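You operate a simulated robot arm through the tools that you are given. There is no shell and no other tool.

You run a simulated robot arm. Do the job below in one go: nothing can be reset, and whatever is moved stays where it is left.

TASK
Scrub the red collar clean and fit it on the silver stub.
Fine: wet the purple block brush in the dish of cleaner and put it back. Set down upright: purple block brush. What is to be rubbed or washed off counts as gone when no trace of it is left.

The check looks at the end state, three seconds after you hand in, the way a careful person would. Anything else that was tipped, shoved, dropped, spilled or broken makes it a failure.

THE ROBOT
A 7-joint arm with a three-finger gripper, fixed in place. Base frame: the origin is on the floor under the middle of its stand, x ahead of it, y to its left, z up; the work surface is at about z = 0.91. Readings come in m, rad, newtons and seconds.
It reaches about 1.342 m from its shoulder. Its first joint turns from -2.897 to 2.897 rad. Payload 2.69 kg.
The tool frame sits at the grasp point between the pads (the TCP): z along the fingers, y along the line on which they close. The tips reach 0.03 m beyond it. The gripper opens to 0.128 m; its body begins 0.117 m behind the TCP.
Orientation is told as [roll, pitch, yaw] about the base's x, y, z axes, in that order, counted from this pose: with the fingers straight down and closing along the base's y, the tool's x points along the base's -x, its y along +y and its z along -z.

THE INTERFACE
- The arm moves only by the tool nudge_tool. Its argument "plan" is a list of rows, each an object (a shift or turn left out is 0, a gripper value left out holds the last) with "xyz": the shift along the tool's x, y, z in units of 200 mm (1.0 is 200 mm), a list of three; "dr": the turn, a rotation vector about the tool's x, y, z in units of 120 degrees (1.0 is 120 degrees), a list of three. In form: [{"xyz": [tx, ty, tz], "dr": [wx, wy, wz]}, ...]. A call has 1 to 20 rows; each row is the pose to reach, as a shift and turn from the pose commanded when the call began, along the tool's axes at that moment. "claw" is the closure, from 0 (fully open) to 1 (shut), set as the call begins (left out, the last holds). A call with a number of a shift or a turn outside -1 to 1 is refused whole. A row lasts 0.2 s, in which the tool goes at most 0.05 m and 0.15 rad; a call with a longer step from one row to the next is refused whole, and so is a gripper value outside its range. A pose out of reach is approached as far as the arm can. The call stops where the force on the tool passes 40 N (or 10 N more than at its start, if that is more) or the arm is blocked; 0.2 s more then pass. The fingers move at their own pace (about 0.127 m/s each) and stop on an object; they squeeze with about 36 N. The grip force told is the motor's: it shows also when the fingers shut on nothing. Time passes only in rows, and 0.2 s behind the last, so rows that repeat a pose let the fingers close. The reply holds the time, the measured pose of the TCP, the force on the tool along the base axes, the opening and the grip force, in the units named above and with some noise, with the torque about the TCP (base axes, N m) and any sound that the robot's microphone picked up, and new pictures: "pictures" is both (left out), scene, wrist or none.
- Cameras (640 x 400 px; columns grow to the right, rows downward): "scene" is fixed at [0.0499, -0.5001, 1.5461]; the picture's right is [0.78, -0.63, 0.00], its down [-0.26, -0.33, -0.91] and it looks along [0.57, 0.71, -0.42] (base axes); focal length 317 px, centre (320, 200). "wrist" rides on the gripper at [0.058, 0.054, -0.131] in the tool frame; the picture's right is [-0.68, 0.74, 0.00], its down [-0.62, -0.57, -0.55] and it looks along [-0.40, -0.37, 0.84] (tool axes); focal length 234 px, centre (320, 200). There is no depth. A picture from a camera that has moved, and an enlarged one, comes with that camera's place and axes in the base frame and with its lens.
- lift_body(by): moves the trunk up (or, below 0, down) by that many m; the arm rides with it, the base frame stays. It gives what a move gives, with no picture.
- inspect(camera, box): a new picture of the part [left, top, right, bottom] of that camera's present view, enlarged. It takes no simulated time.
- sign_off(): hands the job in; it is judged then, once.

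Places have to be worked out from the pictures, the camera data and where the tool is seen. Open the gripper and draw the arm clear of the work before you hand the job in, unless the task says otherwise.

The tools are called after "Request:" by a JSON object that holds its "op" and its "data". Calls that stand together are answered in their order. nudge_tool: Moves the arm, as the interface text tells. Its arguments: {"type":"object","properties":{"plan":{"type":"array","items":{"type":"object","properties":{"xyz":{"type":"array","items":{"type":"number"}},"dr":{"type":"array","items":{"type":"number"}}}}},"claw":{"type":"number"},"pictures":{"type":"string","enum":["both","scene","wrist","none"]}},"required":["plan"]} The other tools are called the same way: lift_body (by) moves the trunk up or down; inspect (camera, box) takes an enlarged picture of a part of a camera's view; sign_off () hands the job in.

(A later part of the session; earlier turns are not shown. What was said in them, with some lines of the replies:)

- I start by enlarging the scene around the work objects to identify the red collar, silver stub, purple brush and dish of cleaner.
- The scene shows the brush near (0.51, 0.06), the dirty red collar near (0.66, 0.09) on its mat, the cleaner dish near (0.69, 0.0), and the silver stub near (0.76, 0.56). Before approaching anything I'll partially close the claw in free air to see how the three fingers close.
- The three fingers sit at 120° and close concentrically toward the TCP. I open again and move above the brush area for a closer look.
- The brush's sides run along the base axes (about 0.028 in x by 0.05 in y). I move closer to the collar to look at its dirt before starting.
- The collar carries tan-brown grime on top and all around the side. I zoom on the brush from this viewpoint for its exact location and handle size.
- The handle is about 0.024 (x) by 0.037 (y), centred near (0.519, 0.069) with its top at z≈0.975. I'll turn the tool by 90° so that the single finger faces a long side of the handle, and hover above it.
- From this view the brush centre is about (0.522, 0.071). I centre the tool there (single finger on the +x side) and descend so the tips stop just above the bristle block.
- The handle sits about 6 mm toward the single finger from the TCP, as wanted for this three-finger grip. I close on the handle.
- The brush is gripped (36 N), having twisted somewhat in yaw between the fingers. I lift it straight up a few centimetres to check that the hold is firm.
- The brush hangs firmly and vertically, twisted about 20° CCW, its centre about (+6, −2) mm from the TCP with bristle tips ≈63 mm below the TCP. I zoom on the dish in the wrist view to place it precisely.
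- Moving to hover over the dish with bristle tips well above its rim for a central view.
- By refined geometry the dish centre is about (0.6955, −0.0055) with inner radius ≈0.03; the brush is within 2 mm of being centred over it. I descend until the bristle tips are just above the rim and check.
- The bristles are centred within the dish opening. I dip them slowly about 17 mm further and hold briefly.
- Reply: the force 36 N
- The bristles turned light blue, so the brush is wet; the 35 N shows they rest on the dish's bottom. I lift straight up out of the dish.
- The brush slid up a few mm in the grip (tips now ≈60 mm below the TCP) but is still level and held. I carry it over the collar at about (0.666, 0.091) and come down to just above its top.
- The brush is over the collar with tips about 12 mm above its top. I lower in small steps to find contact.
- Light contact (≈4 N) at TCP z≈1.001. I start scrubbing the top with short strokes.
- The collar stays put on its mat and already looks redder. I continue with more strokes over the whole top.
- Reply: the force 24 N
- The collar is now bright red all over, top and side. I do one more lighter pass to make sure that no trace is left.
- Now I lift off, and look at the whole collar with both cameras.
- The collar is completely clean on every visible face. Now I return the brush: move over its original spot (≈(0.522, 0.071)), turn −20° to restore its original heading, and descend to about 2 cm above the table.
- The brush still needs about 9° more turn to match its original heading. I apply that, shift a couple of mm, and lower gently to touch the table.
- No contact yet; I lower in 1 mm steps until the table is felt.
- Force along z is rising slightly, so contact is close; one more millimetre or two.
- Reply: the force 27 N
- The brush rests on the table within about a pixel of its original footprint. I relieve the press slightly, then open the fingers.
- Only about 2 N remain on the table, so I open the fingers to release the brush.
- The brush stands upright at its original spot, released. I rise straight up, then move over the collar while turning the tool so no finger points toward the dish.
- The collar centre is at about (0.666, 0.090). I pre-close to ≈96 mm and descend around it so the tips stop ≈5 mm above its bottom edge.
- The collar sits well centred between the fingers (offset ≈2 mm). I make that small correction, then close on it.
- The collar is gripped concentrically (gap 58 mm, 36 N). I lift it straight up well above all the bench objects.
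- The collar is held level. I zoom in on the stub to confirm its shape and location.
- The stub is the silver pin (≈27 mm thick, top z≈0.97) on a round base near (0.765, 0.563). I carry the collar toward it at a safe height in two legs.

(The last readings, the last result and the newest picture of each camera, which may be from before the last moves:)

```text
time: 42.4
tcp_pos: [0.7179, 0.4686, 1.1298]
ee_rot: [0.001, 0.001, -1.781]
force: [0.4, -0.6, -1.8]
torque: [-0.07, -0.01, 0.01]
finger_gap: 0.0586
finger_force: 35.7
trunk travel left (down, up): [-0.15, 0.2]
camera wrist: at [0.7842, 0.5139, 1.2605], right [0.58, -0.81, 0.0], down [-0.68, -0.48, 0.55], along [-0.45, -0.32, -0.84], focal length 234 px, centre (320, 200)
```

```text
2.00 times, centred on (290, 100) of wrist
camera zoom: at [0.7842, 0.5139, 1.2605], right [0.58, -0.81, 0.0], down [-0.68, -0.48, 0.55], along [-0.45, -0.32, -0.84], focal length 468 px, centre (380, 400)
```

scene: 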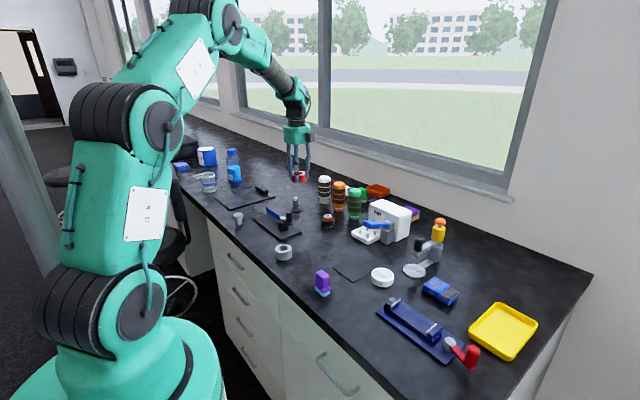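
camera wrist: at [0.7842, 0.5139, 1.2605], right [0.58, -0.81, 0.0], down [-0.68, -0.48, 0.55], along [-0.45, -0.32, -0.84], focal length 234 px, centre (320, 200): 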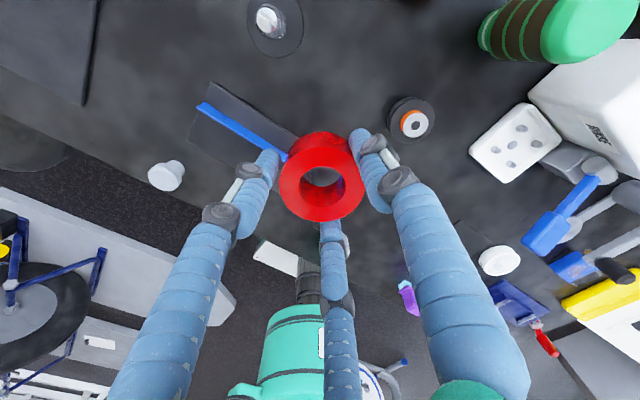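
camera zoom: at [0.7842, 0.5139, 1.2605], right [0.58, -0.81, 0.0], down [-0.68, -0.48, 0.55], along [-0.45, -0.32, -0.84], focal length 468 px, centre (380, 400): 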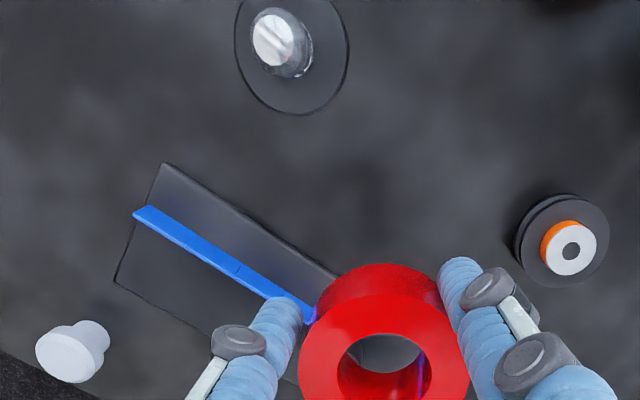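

The stub's base appears around (0.770, 0.569) from this oblique view. I hover directly above at the same height for a more accurate, central view.

Request:
{"op": "nudge_tool", "data": {"plan": [{"xyz": [0.14, 0.036, 0]}, {"xyz": [0.28, 0.072, 0]}, {"xyz": [0.42, 0.108, 0]}, {"xyz": [0.545, 0.143, 0]}, {"xyz": [0.545, 0.143, 0]}, {"xyz": [0.545, 0.143, 0]}], "claw": 1, "pictures": "both"}}

Request:
{"op": "inspect", "data": {"camera": "wrist", "box": [260, 60, 380, 180]}}

Request:
{"op": "inspect", "data": {"camera": "scene", "box": [270, 150, 340, 220]}}

```text
time: 43.8
tcp_pos: [0.7685, 0.5708, 1.1316]
ee_rot: [0.0, 0.0, -1.779]
force: [0.1, 0.7, -0.7]
torque: [0.03, 0.0, 0.01]
finger_gap: 0.0587
finger_force: 36.1
trunk travel left (down, up): [-0.15, 0.2]
camera wrist: at [0.835, 0.6152, 1.262], right [0.58, -0.81, 0.0], down [-0.68, -0.49, 0.55], along [-0.45, -0.32, -0.84], focal length 234 px, centre (320, 200)
```

scene: 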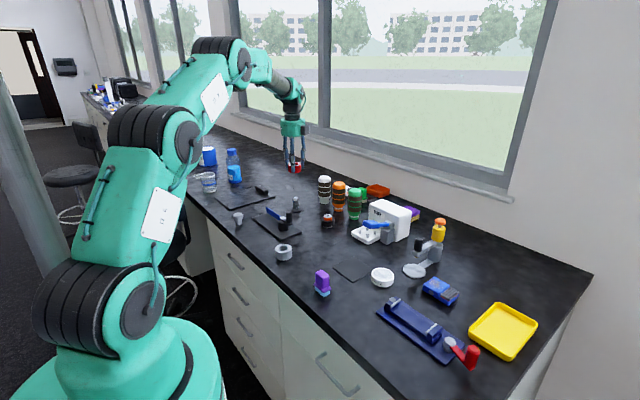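
wrist: 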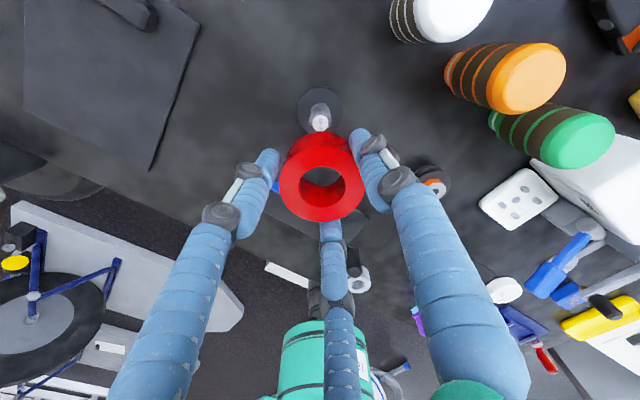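

```text
3.33 times, centred on (320, 120) of wrist
camera zoom: at [0.835, 0.6152, 1.262], right [0.58, -0.81, 0.0], down [-0.68, -0.49, 0.55], along [-0.45, -0.32, -0.84], focal length 781 px, centre (320, 467)
```

zoom: 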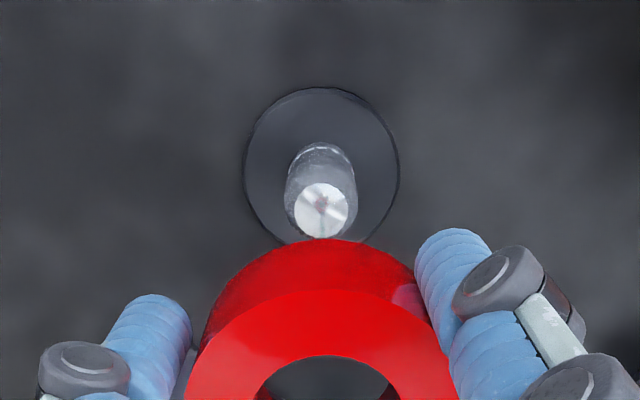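

```text
5.71 times, centred on (305, 185) of scene
camera zoom: at [0.0499, -0.5001, 1.5461], right [0.78, -0.63, 0.0], down [-0.26, -0.33, -0.91], along [0.57, 0.71, -0.42], focal length 1809 px, centre (406, 286)
```

zoom: 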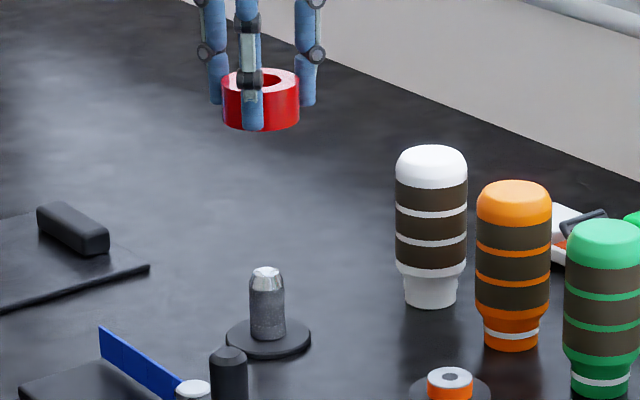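

Tip and base both give the stub at (0.7714, 0.5696), and the collar is within ≈1.5 mm of it. I make the small correction and descend until the collar's bottom is just above the pin's tip.

Request:
{"op": "nudge_tool", "data": {"plan": [{"xyz": [0.008, 0.005, 0]}, {"xyz": [0.008, 0.005, 0.15]}, {"xyz": [0.008, 0.005, 0.3]}, {"xyz": [0.008, 0.005, 0.45]}, {"xyz": [0.008, 0.005, 0.55]}, {"xyz": [0.008, 0.005, 0.59]}, {"xyz": [0.008, 0.005, 0.59]}], "claw": 1, "pictures": "both"}}

Request:
{"op": "inspect", "data": {"camera": "wrist", "box": [260, 100, 380, 240]}}

Request:
{"op": "inspect", "data": {"camera": "scene", "box": [270, 160, 320, 220]}}

```text
time: 45.4
tcp_pos: [0.7722, 0.5741, 1.0139]
ee_rot: [-0.001, -0.001, -1.78]
force: [-0.2, -0.4, -1.3]
torque: [-0.01, -0.01, 0.01]
finger_gap: 0.0585
finger_force: 35.9
trunk travel left (down, up): [-0.15, 0.2]
camera wrist: at [0.8376, 0.6189, 1.1441], right [0.58, -0.81, 0.0], down [-0.68, -0.48, 0.55], along [-0.45, -0.32, -0.84], focal length 234 px, centre (320, 200)
```

scene: 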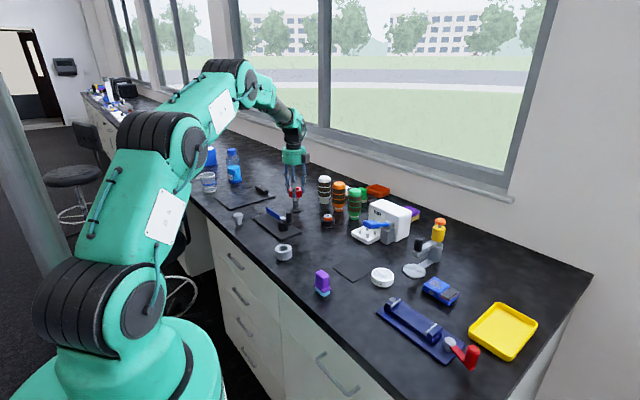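
wrist: 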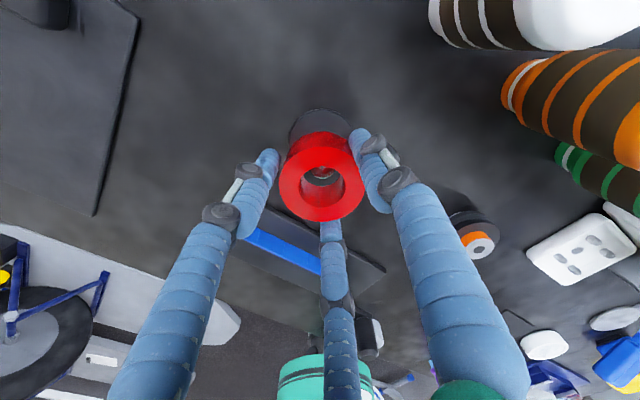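

```text
2.86 times, centred on (320, 170) of wrist
camera zoom: at [0.8376, 0.6189, 1.1441], right [0.58, -0.81, 0.0], down [-0.68, -0.48, 0.55], along [-0.45, -0.32, -0.84], focal length 669 px, centre (320, 286)
```

zoom: 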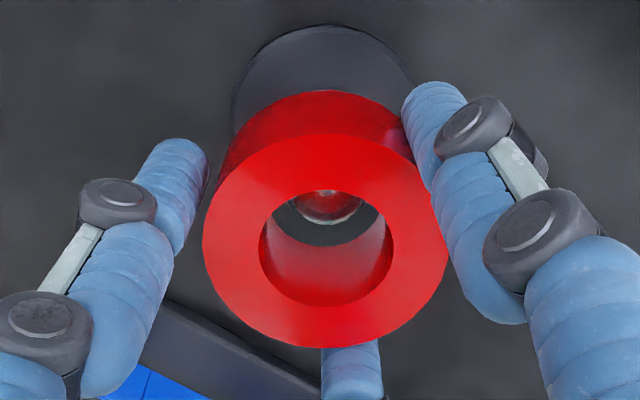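

```text
6.67 times, centred on (295, 190) of scene
camera zoom: at [0.0499, -0.5001, 1.5461], right [0.78, -0.63, 0.0], down [-0.26, -0.33, -0.91], along [0.57, 0.71, -0.42], focal length 2111 px, centre (487, 267)
```

zoom: 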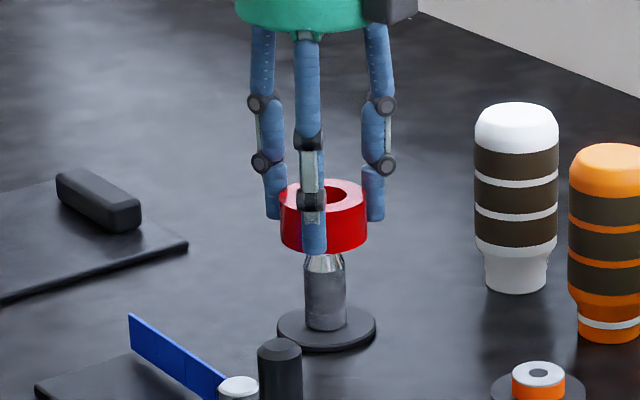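

The collar's bottom is ≈10 mm above the tip; the camera shows the arm drifted ≈2.5 mm in +y. I correct that at this height and re-check.

Request:
{"op": "nudge_tool", "data": {"plan": [{"xyz": [-0.014, -0.003, 0]}, {"xyz": [-0.014, -0.003, 0]}, {"xyz": [-0.014, -0.003, 0]}], "claw": 1, "pictures": "wrist"}}

Request:
{"op": "inspect", "data": {"camera": "wrist", "box": [280, 130, 370, 230]}}

Request:
{"op": "inspect", "data": {"camera": "scene", "box": [275, 180, 315, 220]}}

```text
time: 46.2
tcp_pos: [0.7705, 0.5688, 1.0129]
ee_rot: [-0.001, -0.002, -1.78]
force: [0.0, -0.8, -1.7]
torque: [0.03, 0.03, 0.03]
finger_gap: 0.0586
finger_force: 36.0
trunk travel left (down, up): [-0.15, 0.2]
camera wrist: at [0.8364, 0.6151, 1.1436], right [0.58, -0.81, 0.0], down [-0.68, -0.49, 0.55], along [-0.45, -0.32, -0.84], focal length 234 px, centre (320, 200)
```

wrist: 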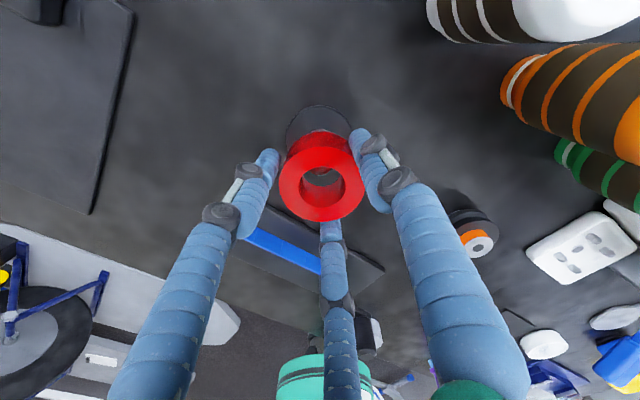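

```text
4.00 times, centred on (325, 180) of wrist
camera zoom: at [0.8364, 0.6151, 1.1436], right [0.58, -0.81, 0.0], down [-0.68, -0.49, 0.55], along [-0.45, -0.32, -0.84], focal length 937 px, centre (300, 280)
```

zoom: 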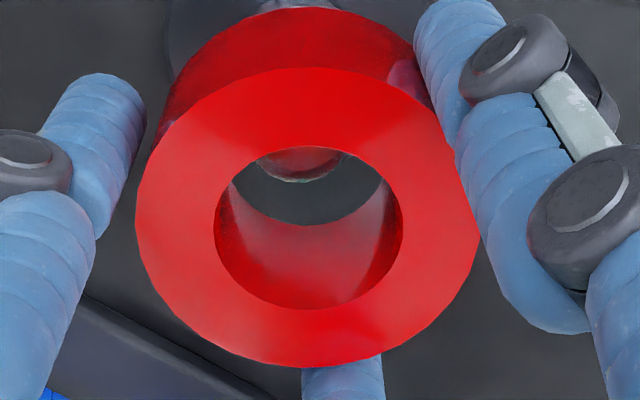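

```text
10.00 times, centred on (295, 200) of scene
camera zoom: at [0.0499, -0.5001, 1.5461], right [0.78, -0.63, 0.0], down [-0.26, -0.33, -0.91], along [0.57, 0.71, -0.42], focal length 3166 px, centre (570, 200)
```

zoom: 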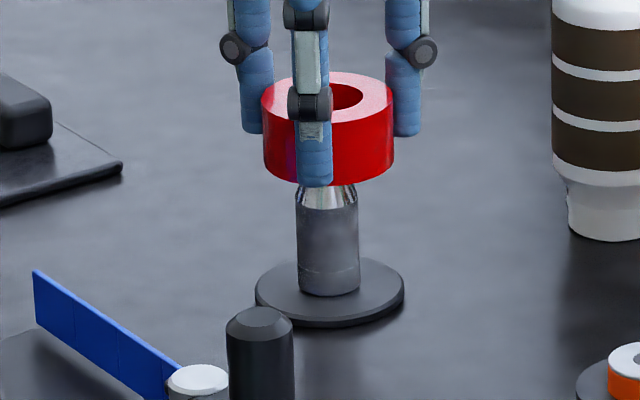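

Both views suggest the collar needs about 1.5 mm toward +y. I apply it and descend slowly onto the tip's chamfer, watching the force.

Request:
{"op": "nudge_tool", "data": {"plan": [{"xyz": [0.007, -0.003, 0]}, {"xyz": [0.007, -0.003, 0.02]}, {"xyz": [0.007, -0.003, 0.05]}, {"xyz": [0.007, -0.003, 0.075]}, {"xyz": [0.007, -0.003, 0.1]}], "claw": 1, "pictures": "both"}}

Request:
{"op": "inspect", "data": {"camera": "wrist", "box": [280, 130, 370, 230]}}

Request:
{"op": "inspect", "data": {"camera": "scene", "box": [275, 180, 315, 220]}}

```text
time: 47.4
tcp_pos: [0.7712, 0.5709, 0.9911]
ee_rot: [0.0, 0.0, -1.781]
force: [0.8, -0.1, -0.9]
torque: [0.02, -0.03, 0.01]
finger_gap: 0.0583
finger_force: 35.7
trunk travel left (down, up): [-0.15, 0.2]
camera wrist: at [0.836, 0.6159, 1.1222], right [0.58, -0.81, 0.0], down [-0.68, -0.49, 0.55], along [-0.45, -0.32, -0.84], focal length 234 px, centre (320, 200)
```

scene: 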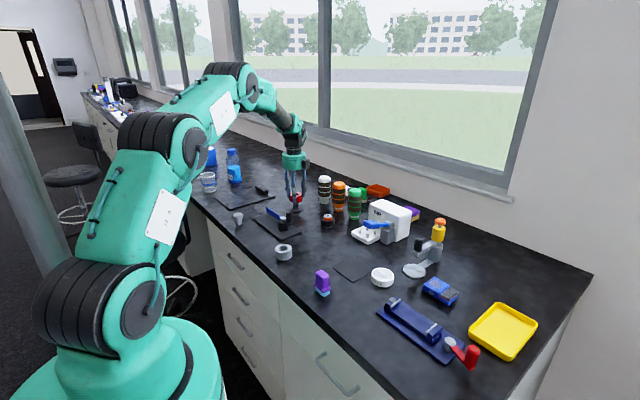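
wrist: 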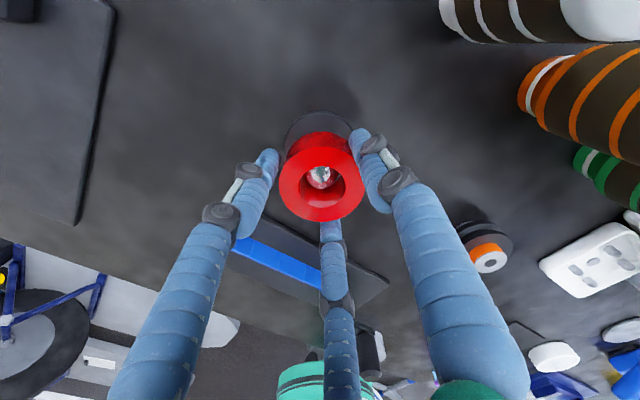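

```text
4.00 times, centred on (325, 180) of wrist
camera zoom: at [0.836, 0.6159, 1.1222], right [0.58, -0.81, 0.0], down [-0.68, -0.49, 0.55], along [-0.45, -0.32, -0.84], focal length 937 px, centre (300, 280)
```

zoom: 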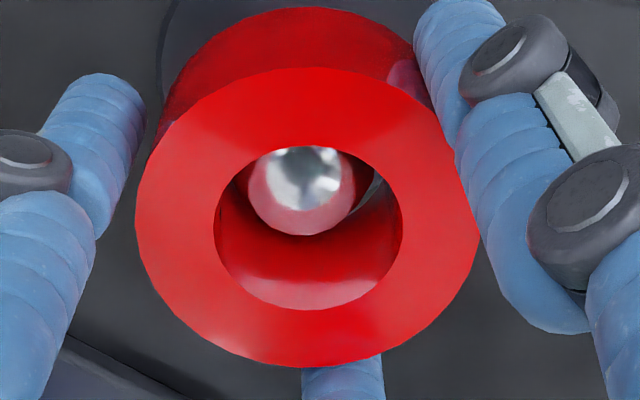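

```text
10.00 times, centred on (295, 200) of scene
camera zoom: at [0.0499, -0.5001, 1.5461], right [0.78, -0.63, 0.0], down [-0.26, -0.33, -0.91], along [0.57, 0.71, -0.42], focal length 3166 px, centre (570, 200)
```

zoom: 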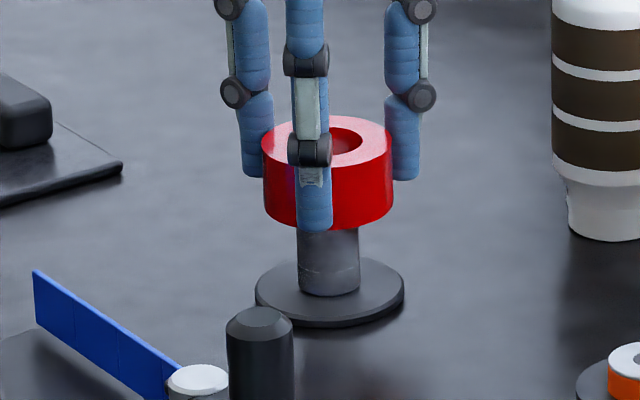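

The pin tip is inside the hole with no contact force. I nudge ≈1 mm more toward +y and slide down 30 mm.

Request:
{"op": "nudge_tool", "data": {"plan": [{"xyz": [0.006, -0.001, 0.02]}, {"xyz": [0.006, -0.001, 0.05]}, {"xyz": [0.006, -0.001, 0.08]}, {"xyz": [0.006, -0.001, 0.11]}, {"xyz": [0.006, -0.001, 0.14]}, {"xyz": [0.006, -0.001, 0.15]}], "claw": 1, "pictures": "both"}}

Request:
{"op": "inspect", "data": {"camera": "wrist", "box": [280, 130, 370, 230]}}

Request:
{"op": "inspect", "data": {"camera": "scene", "box": [275, 180, 315, 220]}}

```text
time: 48.8
tcp_pos: [0.7699, 0.5723, 0.9617]
ee_rot: [-0.002, 0.001, -1.778]
force: [-0.3, 0.9, -0.4]
torque: [0.0, 0.0, 0.01]
finger_gap: 0.0584
finger_force: 35.8
trunk travel left (down, up): [-0.15, 0.2]
camera wrist: at [0.8357, 0.6173, 1.0921], right [0.58, -0.81, 0.0], down [-0.68, -0.48, 0.55], along [-0.45, -0.32, -0.84], focal length 234 px, centre (320, 200)
```

scene: 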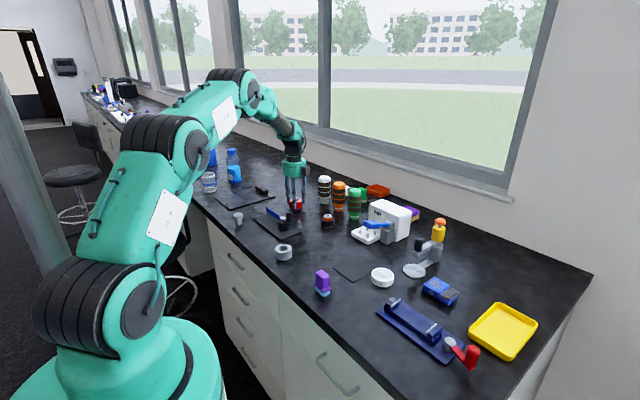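
wrist: 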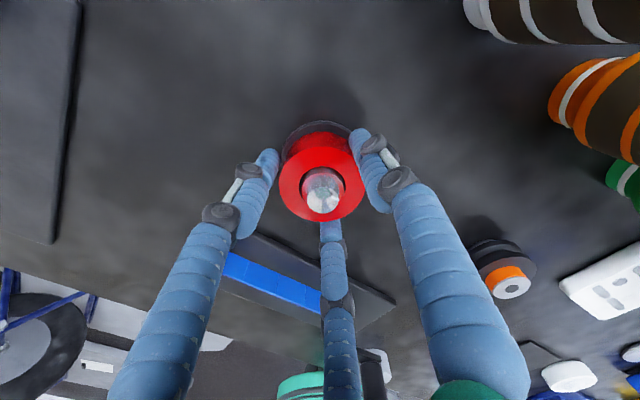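

```text
4.00 times, centred on (325, 180) of wrist
camera zoom: at [0.8357, 0.6173, 1.0921], right [0.58, -0.81, 0.0], down [-0.68, -0.48, 0.55], along [-0.45, -0.32, -0.84], focal length 937 px, centre (300, 280)
```

zoom: 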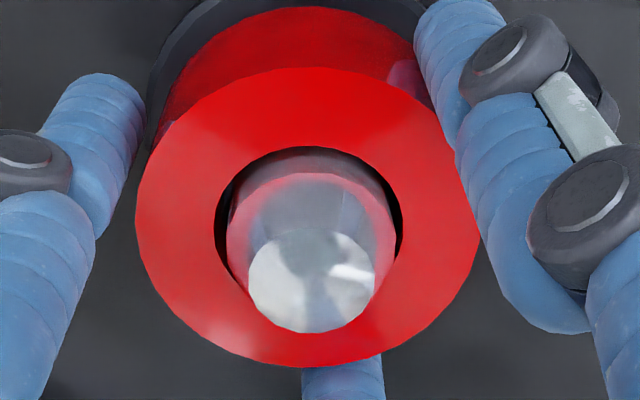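

```text
10.00 times, centred on (295, 200) of scene
camera zoom: at [0.0499, -0.5001, 1.5461], right [0.78, -0.63, 0.0], down [-0.26, -0.33, -0.91], along [0.57, 0.71, -0.42], focal length 3166 px, centre (570, 200)
```

zoom: 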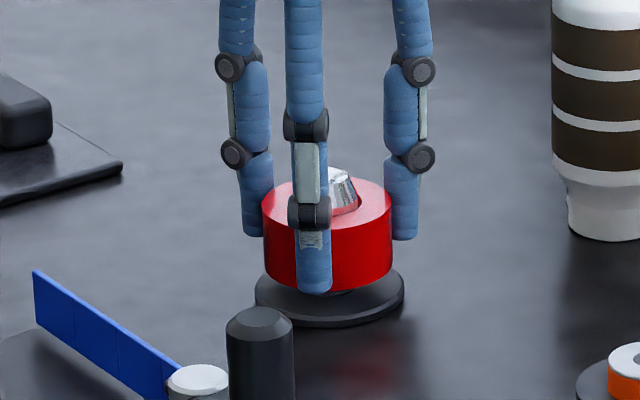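

The pin passes cleanly through the hole. I continue down gently toward the base disc.

Request:
{"op": "nudge_tool", "data": {"plan": [{"xyz": [0, 0, 0.015]}, {"xyz": [0, 0, 0.03]}, {"xyz": [0, 0, 0.04]}], "claw": 1, "pictures": "none"}}

```text
time: 49.6
tcp_pos: [0.7692, 0.5717, 0.9534]
ee_rot: [-0.001, 0.0, -1.781]
force: [0.3, -0.6, -2.3]
torque: [0.03, -0.02, -0.01]
finger_gap: 0.0587
finger_force: 35.7
trunk travel left (down, up): [-0.15, 0.2]
```

Request:
{"op": "nudge_tool", "data": {"plan": [{"xyz": [0, 0, 0.005]}, {"xyz": [0, 0, 0.01]}], "claw": 1, "pictures": "none"}}

```text
time: 50.2
tcp_pos: [0.77, 0.5716, 0.9515]
ee_rot: [-0.001, 0.001, -1.781]
force: [-0.3, 0.8, 1.5]
torque: [-0.02, 0.03, -0.02]
finger_gap: 0.0583
finger_force: 35.5
trunk travel left (down, up): [-0.15, 0.2]
```

Still almost free (force ≈1.5 N may be noise or first touch); one more millimetre and a look.

Request:
{"op": "nudge_tool", "data": {"plan": [{"xyz": [0, 0, 0.003]}, {"xyz": [0, 0, 0.006]}], "claw": 1, "pictures": "both"}}

Request:
{"op": "inspect", "data": {"camera": "scene", "box": [275, 180, 315, 220]}}

```text
time: 50.8
tcp_pos: [0.7697, 0.573, 0.9509]
ee_rot: [0.002, 0.004, -1.781]
force: [-2.3, -2.8, 11.9]
torque: [-0.42, 0.28, -0.04]
finger_gap: 0.0585
finger_force: 35.7
trunk travel left (down, up): [-0.15, 0.2]
camera wrist: at [0.8357, 0.6173, 1.0818], right [0.58, -0.81, 0.0], down [-0.68, -0.49, 0.55], along [-0.45, -0.32, -0.84], focal length 234 px, centre (320, 200)
```

scene: 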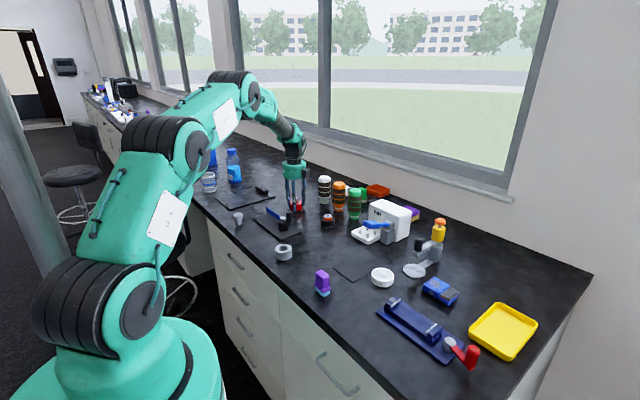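
wrist: 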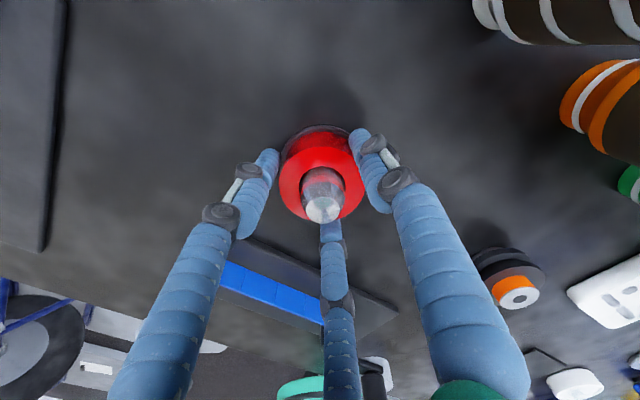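

```text
10.00 times, centred on (295, 200) of scene
camera zoom: at [0.0499, -0.5001, 1.5461], right [0.78, -0.63, 0.0], down [-0.26, -0.33, -0.91], along [0.57, 0.71, -0.42], focal length 3166 px, centre (570, 200)
```

zoom: 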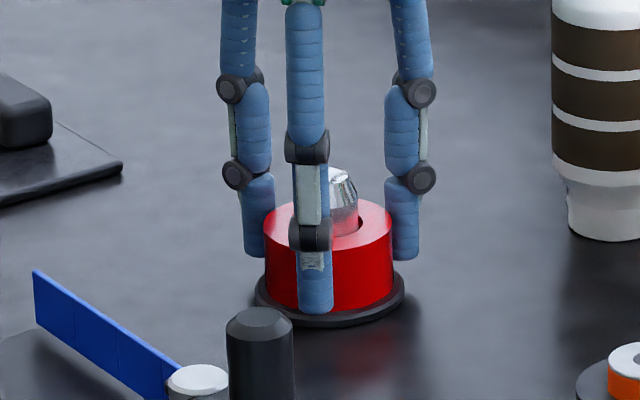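

The collar is down on the base disc (≈12 N). I relieve the push slightly and open the fingers just enough to release.

Request:
{"op": "nudge_tool", "data": {"plan": [{"xyz": [0, 0, -0.004]}, {"xyz": [0, 0, -0.004]}], "claw": 1, "pictures": "none"}}

Request:
{"op": "nudge_tool", "data": {"plan": [{"xyz": [0, 0, 0]}, {"xyz": [0, 0, 0]}, {"xyz": [0, 0, 0]}], "claw": 0.28, "pictures": "both"}}

Request:
{"op": "inspect", "data": {"camera": "scene", "box": [275, 180, 315, 220]}}

Request:
{"op": "inspect", "data": {"camera": "wrist", "box": [260, 110, 390, 240]}}

```text
time: 51.4
tcp_pos: [0.7703, 0.573, 0.9508]
ee_rot: [0.001, -0.001, -1.78]
force: [1.0, -1.7, 4.5]
torque: [-0.1, -0.15, -0.05]
finger_gap: 0.0586
finger_force: 35.9
trunk travel left (down, up): [-0.15, 0.2]
```

```text
time: 52.2
tcp_pos: [0.7694, 0.5724, 0.9514]
ee_rot: [0.0, 0.0, -1.78]
force: [-0.7, -0.5, 0.3]
torque: [0.0, -0.01, 0.0]
finger_gap: 0.0923
finger_force: 0.1
trunk travel left (down, up): [-0.15, 0.2]
camera wrist: at [0.8361, 0.6183, 1.0816], right [0.58, -0.81, 0.0], down [-0.68, -0.49, 0.55], along [-0.45, -0.32, -0.84], focal length 234 px, centre (320, 200)
```

scene: 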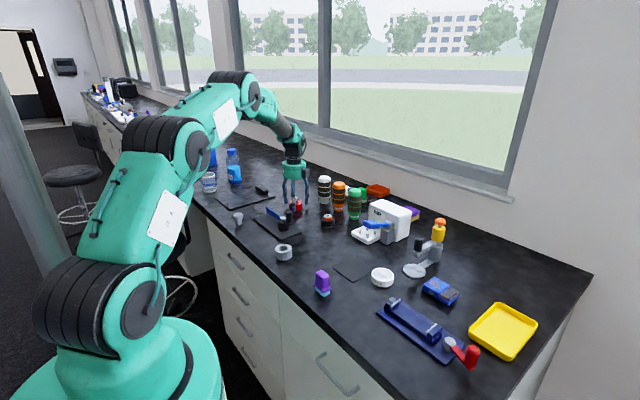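
wrist: 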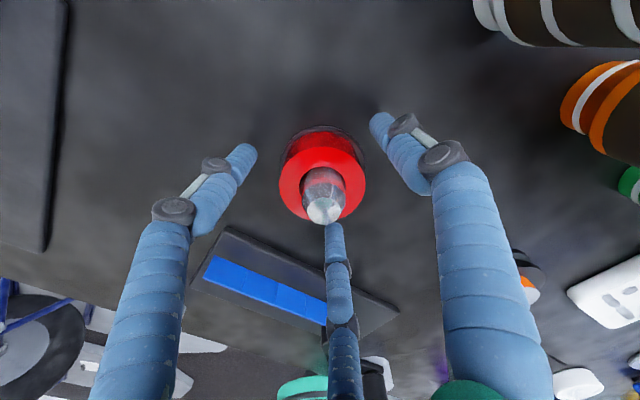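

```text
10.00 times, centred on (295, 200) of scene
camera zoom: at [0.0499, -0.5001, 1.5461], right [0.78, -0.63, 0.0], down [-0.26, -0.33, -0.91], along [0.57, 0.71, -0.42], focal length 3166 px, centre (570, 200)
```

zoom: 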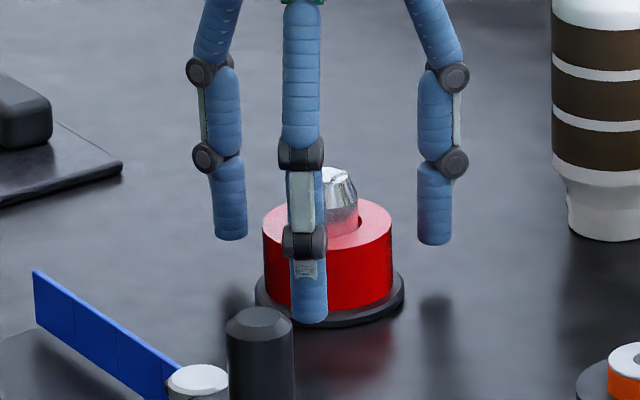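

```text
3.08 times, centred on (325, 175) of wrist
camera zoom: at [0.8361, 0.6183, 1.0816], right [0.58, -0.81, 0.0], down [-0.68, -0.49, 0.55], along [-0.45, -0.32, -0.84], focal length 720 px, centre (305, 277)
```

zoom: 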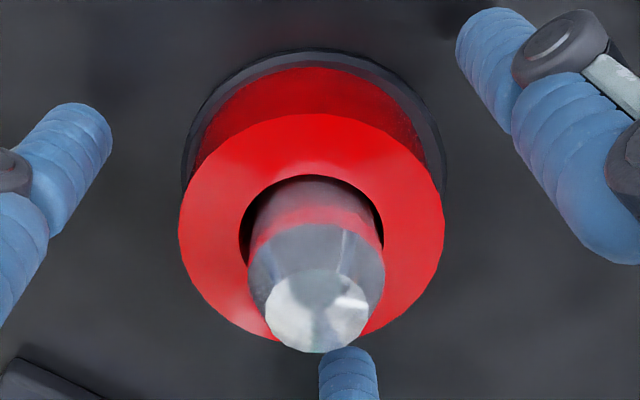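

The collar sits flat on the stub's base, fingers are clear of it. I rise straight up and then draw the arm back.

Request:
{"op": "nudge_tool", "data": {"plan": [{"xyz": [0, 0, -0.1]}, {"xyz": [0, 0, -0.25]}, {"xyz": [0, 0, -0.45]}, {"xyz": [0, 0, -0.65]}, {"xyz": [0, 0, -0.85]}, {"xyz": [0, 0, -1.0]}, {"xyz": [0, 0, -1.0]}], "claw": 0.28, "pictures": "both"}}

Request:
{"op": "inspect", "data": {"camera": "wrist", "box": [260, 70, 390, 200]}}

Request:
{"op": "inspect", "data": {"camera": "scene", "box": [275, 180, 315, 220]}}

```text
time: 53.8
tcp_pos: [0.7694, 0.5734, 1.1526]
ee_rot: [0.0, 0.001, -1.78]
force: [0.1, -0.6, 0.7]
torque: [0.03, 0.0, 0.0]
finger_gap: 0.0921
finger_force: 0.1
trunk travel left (down, up): [-0.15, 0.2]
camera wrist: at [0.8336, 0.6185, 1.2829], right [0.58, -0.81, 0.0], down [-0.68, -0.48, 0.55], along [-0.45, -0.32, -0.84], focal length 234 px, centre (320, 200)
```

scene: 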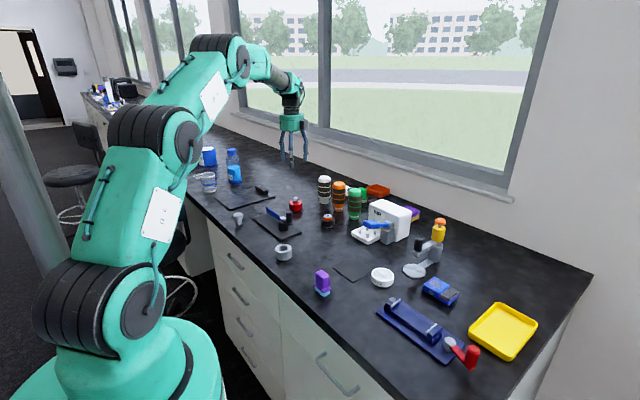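
wrist: 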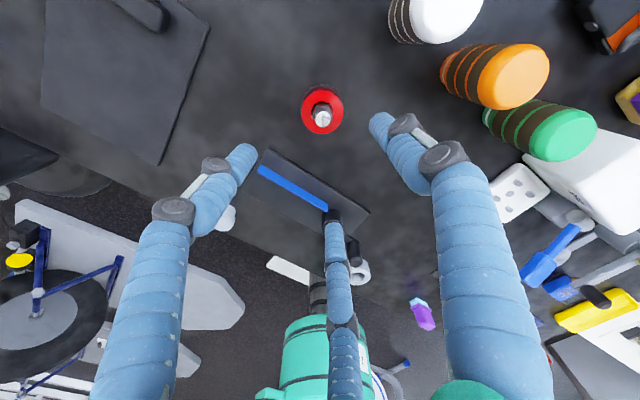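

```text
3.08 times, centred on (325, 135) of wrist
camera zoom: at [0.8336, 0.6185, 1.2829], right [0.58, -0.81, 0.0], down [-0.68, -0.48, 0.55], along [-0.45, -0.32, -0.84], focal length 720 px, centre (305, 400)
```

zoom: 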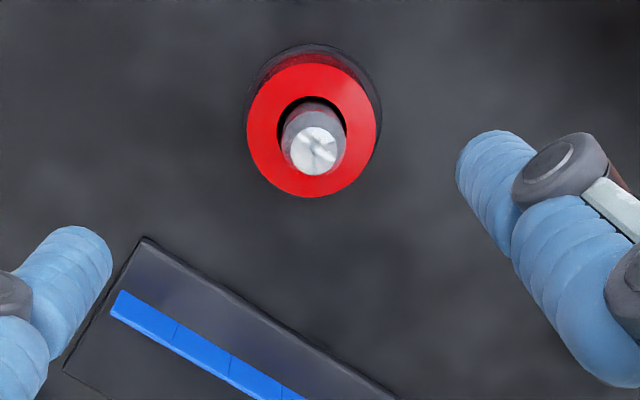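

```text
10.00 times, centred on (295, 200) of scene
camera zoom: at [0.0499, -0.5001, 1.5461], right [0.78, -0.63, 0.0], down [-0.26, -0.33, -0.91], along [0.57, 0.71, -0.42], focal length 3166 px, centre (570, 200)
```

zoom: 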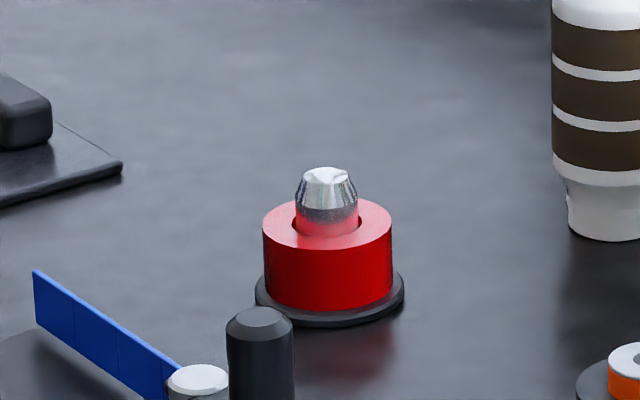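

The collar stands flat on the stub with the pin through it, clean on all sides. I open fully, draw the arm back clear of the work, and take a final look at everything.

Request:
{"op": "nudge_tool", "data": {"plan": [{"xyz": [0, 0, -0.15]}, {"xyz": [0, 0, -0.3]}, {"xyz": [-0.15, -0.1, -0.45]}, {"xyz": [-0.3, -0.2, -0.5]}, {"xyz": [-0.45, -0.3, -0.5]}, {"xyz": [-0.6, -0.4, -0.5]}, {"xyz": [-0.75, -0.5, -0.5]}, {"xyz": [-0.88, -0.578, -0.5]}, {"xyz": [-0.88, -0.578, -0.5]}], "claw": 0, "pictures": "both"}}

Request:
{"op": "inspect", "data": {"camera": "scene", "box": [290, 240, 410, 320]}}

Request:
{"op": "inspect", "data": {"camera": "scene", "box": [220, 160, 380, 260]}}

Request:
{"op": "inspect", "data": {"camera": "scene", "box": [275, 185, 325, 225]}}

```text
time: 55.8
tcp_pos: [0.6205, 0.4254, 1.2496]
ee_rot: [0.001, -0.001, -1.781]
force: [-0.2, -1.0, 0.0]
torque: [0.01, -0.03, 0.0]
finger_gap: 0.128
finger_force: 0.0
trunk travel left (down, up): [-0.15, 0.2]
camera wrist: at [0.6864, 0.4702, 1.3811], right [0.58, -0.81, 0.0], down [-0.68, -0.49, 0.55], along [-0.45, -0.32, -0.84], focal length 234 px, centre (320, 200)
```

scene: 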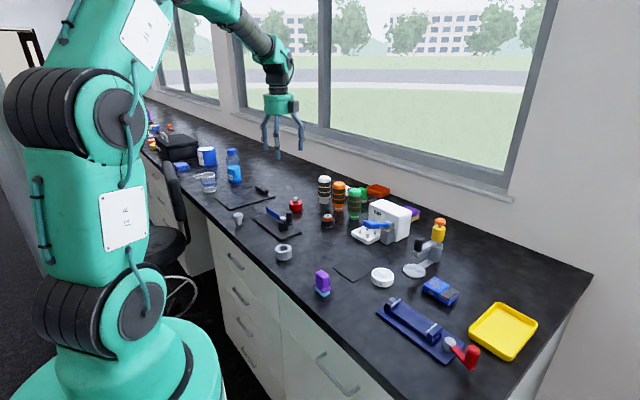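
wrist: 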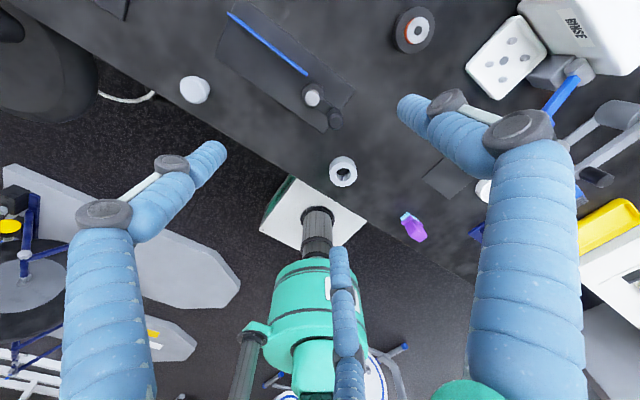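

```text
5.00 times, centred on (350, 280) of scene
camera zoom: at [0.0499, -0.5001, 1.5461], right [0.78, -0.63, 0.0], down [-0.26, -0.33, -0.91], along [0.57, 0.71, -0.42], focal length 1583 px, centre (170, -200)
```

zoom: 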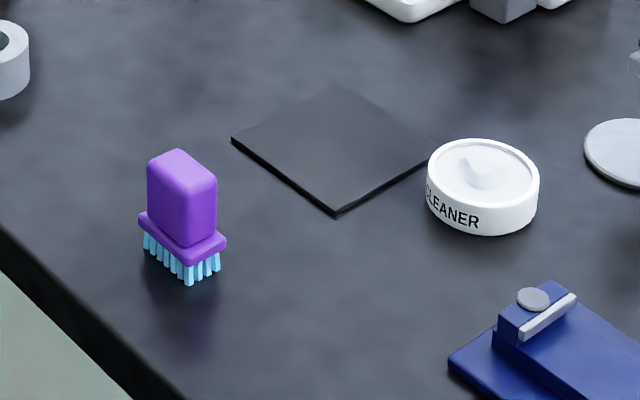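

```text
4.00 times, centred on (300, 210) of scene
camera zoom: at [0.0499, -0.5001, 1.5461], right [0.78, -0.63, 0.0], down [-0.26, -0.33, -0.91], along [0.57, 0.71, -0.42], focal length 1267 px, centre (400, 160)
```

zoom: 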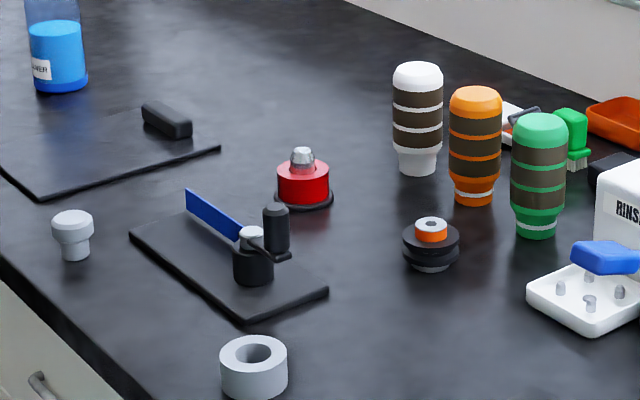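

```text
10.00 times, centred on (300, 205) of scene
camera zoom: at [0.0499, -0.5001, 1.5461], right [0.78, -0.63, 0.0], down [-0.26, -0.33, -0.91], along [0.57, 0.71, -0.42], focal length 3166 px, centre (520, 150)
```

zoom: 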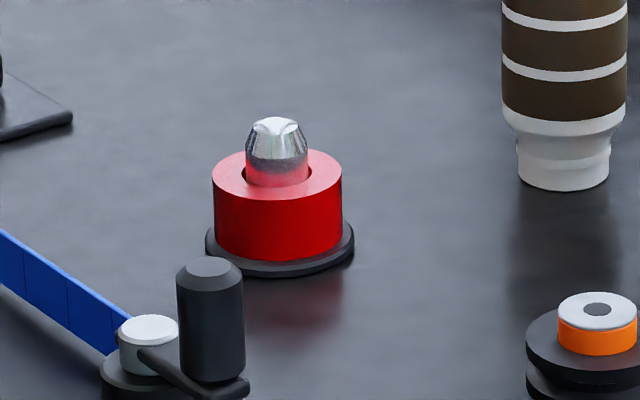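

The final views show the clean red collar seated on the silver stub and the brush upright at its original place. The dish and everything else sit where they were, and the open gripper is clear of the work, so I hand in the job.

Request:
{"op": "sign_off", "data": {}}

```text
The job is handed in.
```

I've handed the job in: the red collar is scrubbed clean and fitted on the silver stub. The last pictures show:

- **Collar:** it is bright red with no grime left on any side the cameras could see. It sits flat on the stub's base with the pin through its hole.
- **Brush:** I wet it in the dish of cleaner, and its bristles turned light blue. It is back upright, within a few millimetres of where it started.
- **Everything else:** the dish, the mat and the other bench items look unmoved compared with the first pictures. The gripper is open and drawn clear.

The cameras could not see the collar's underside.
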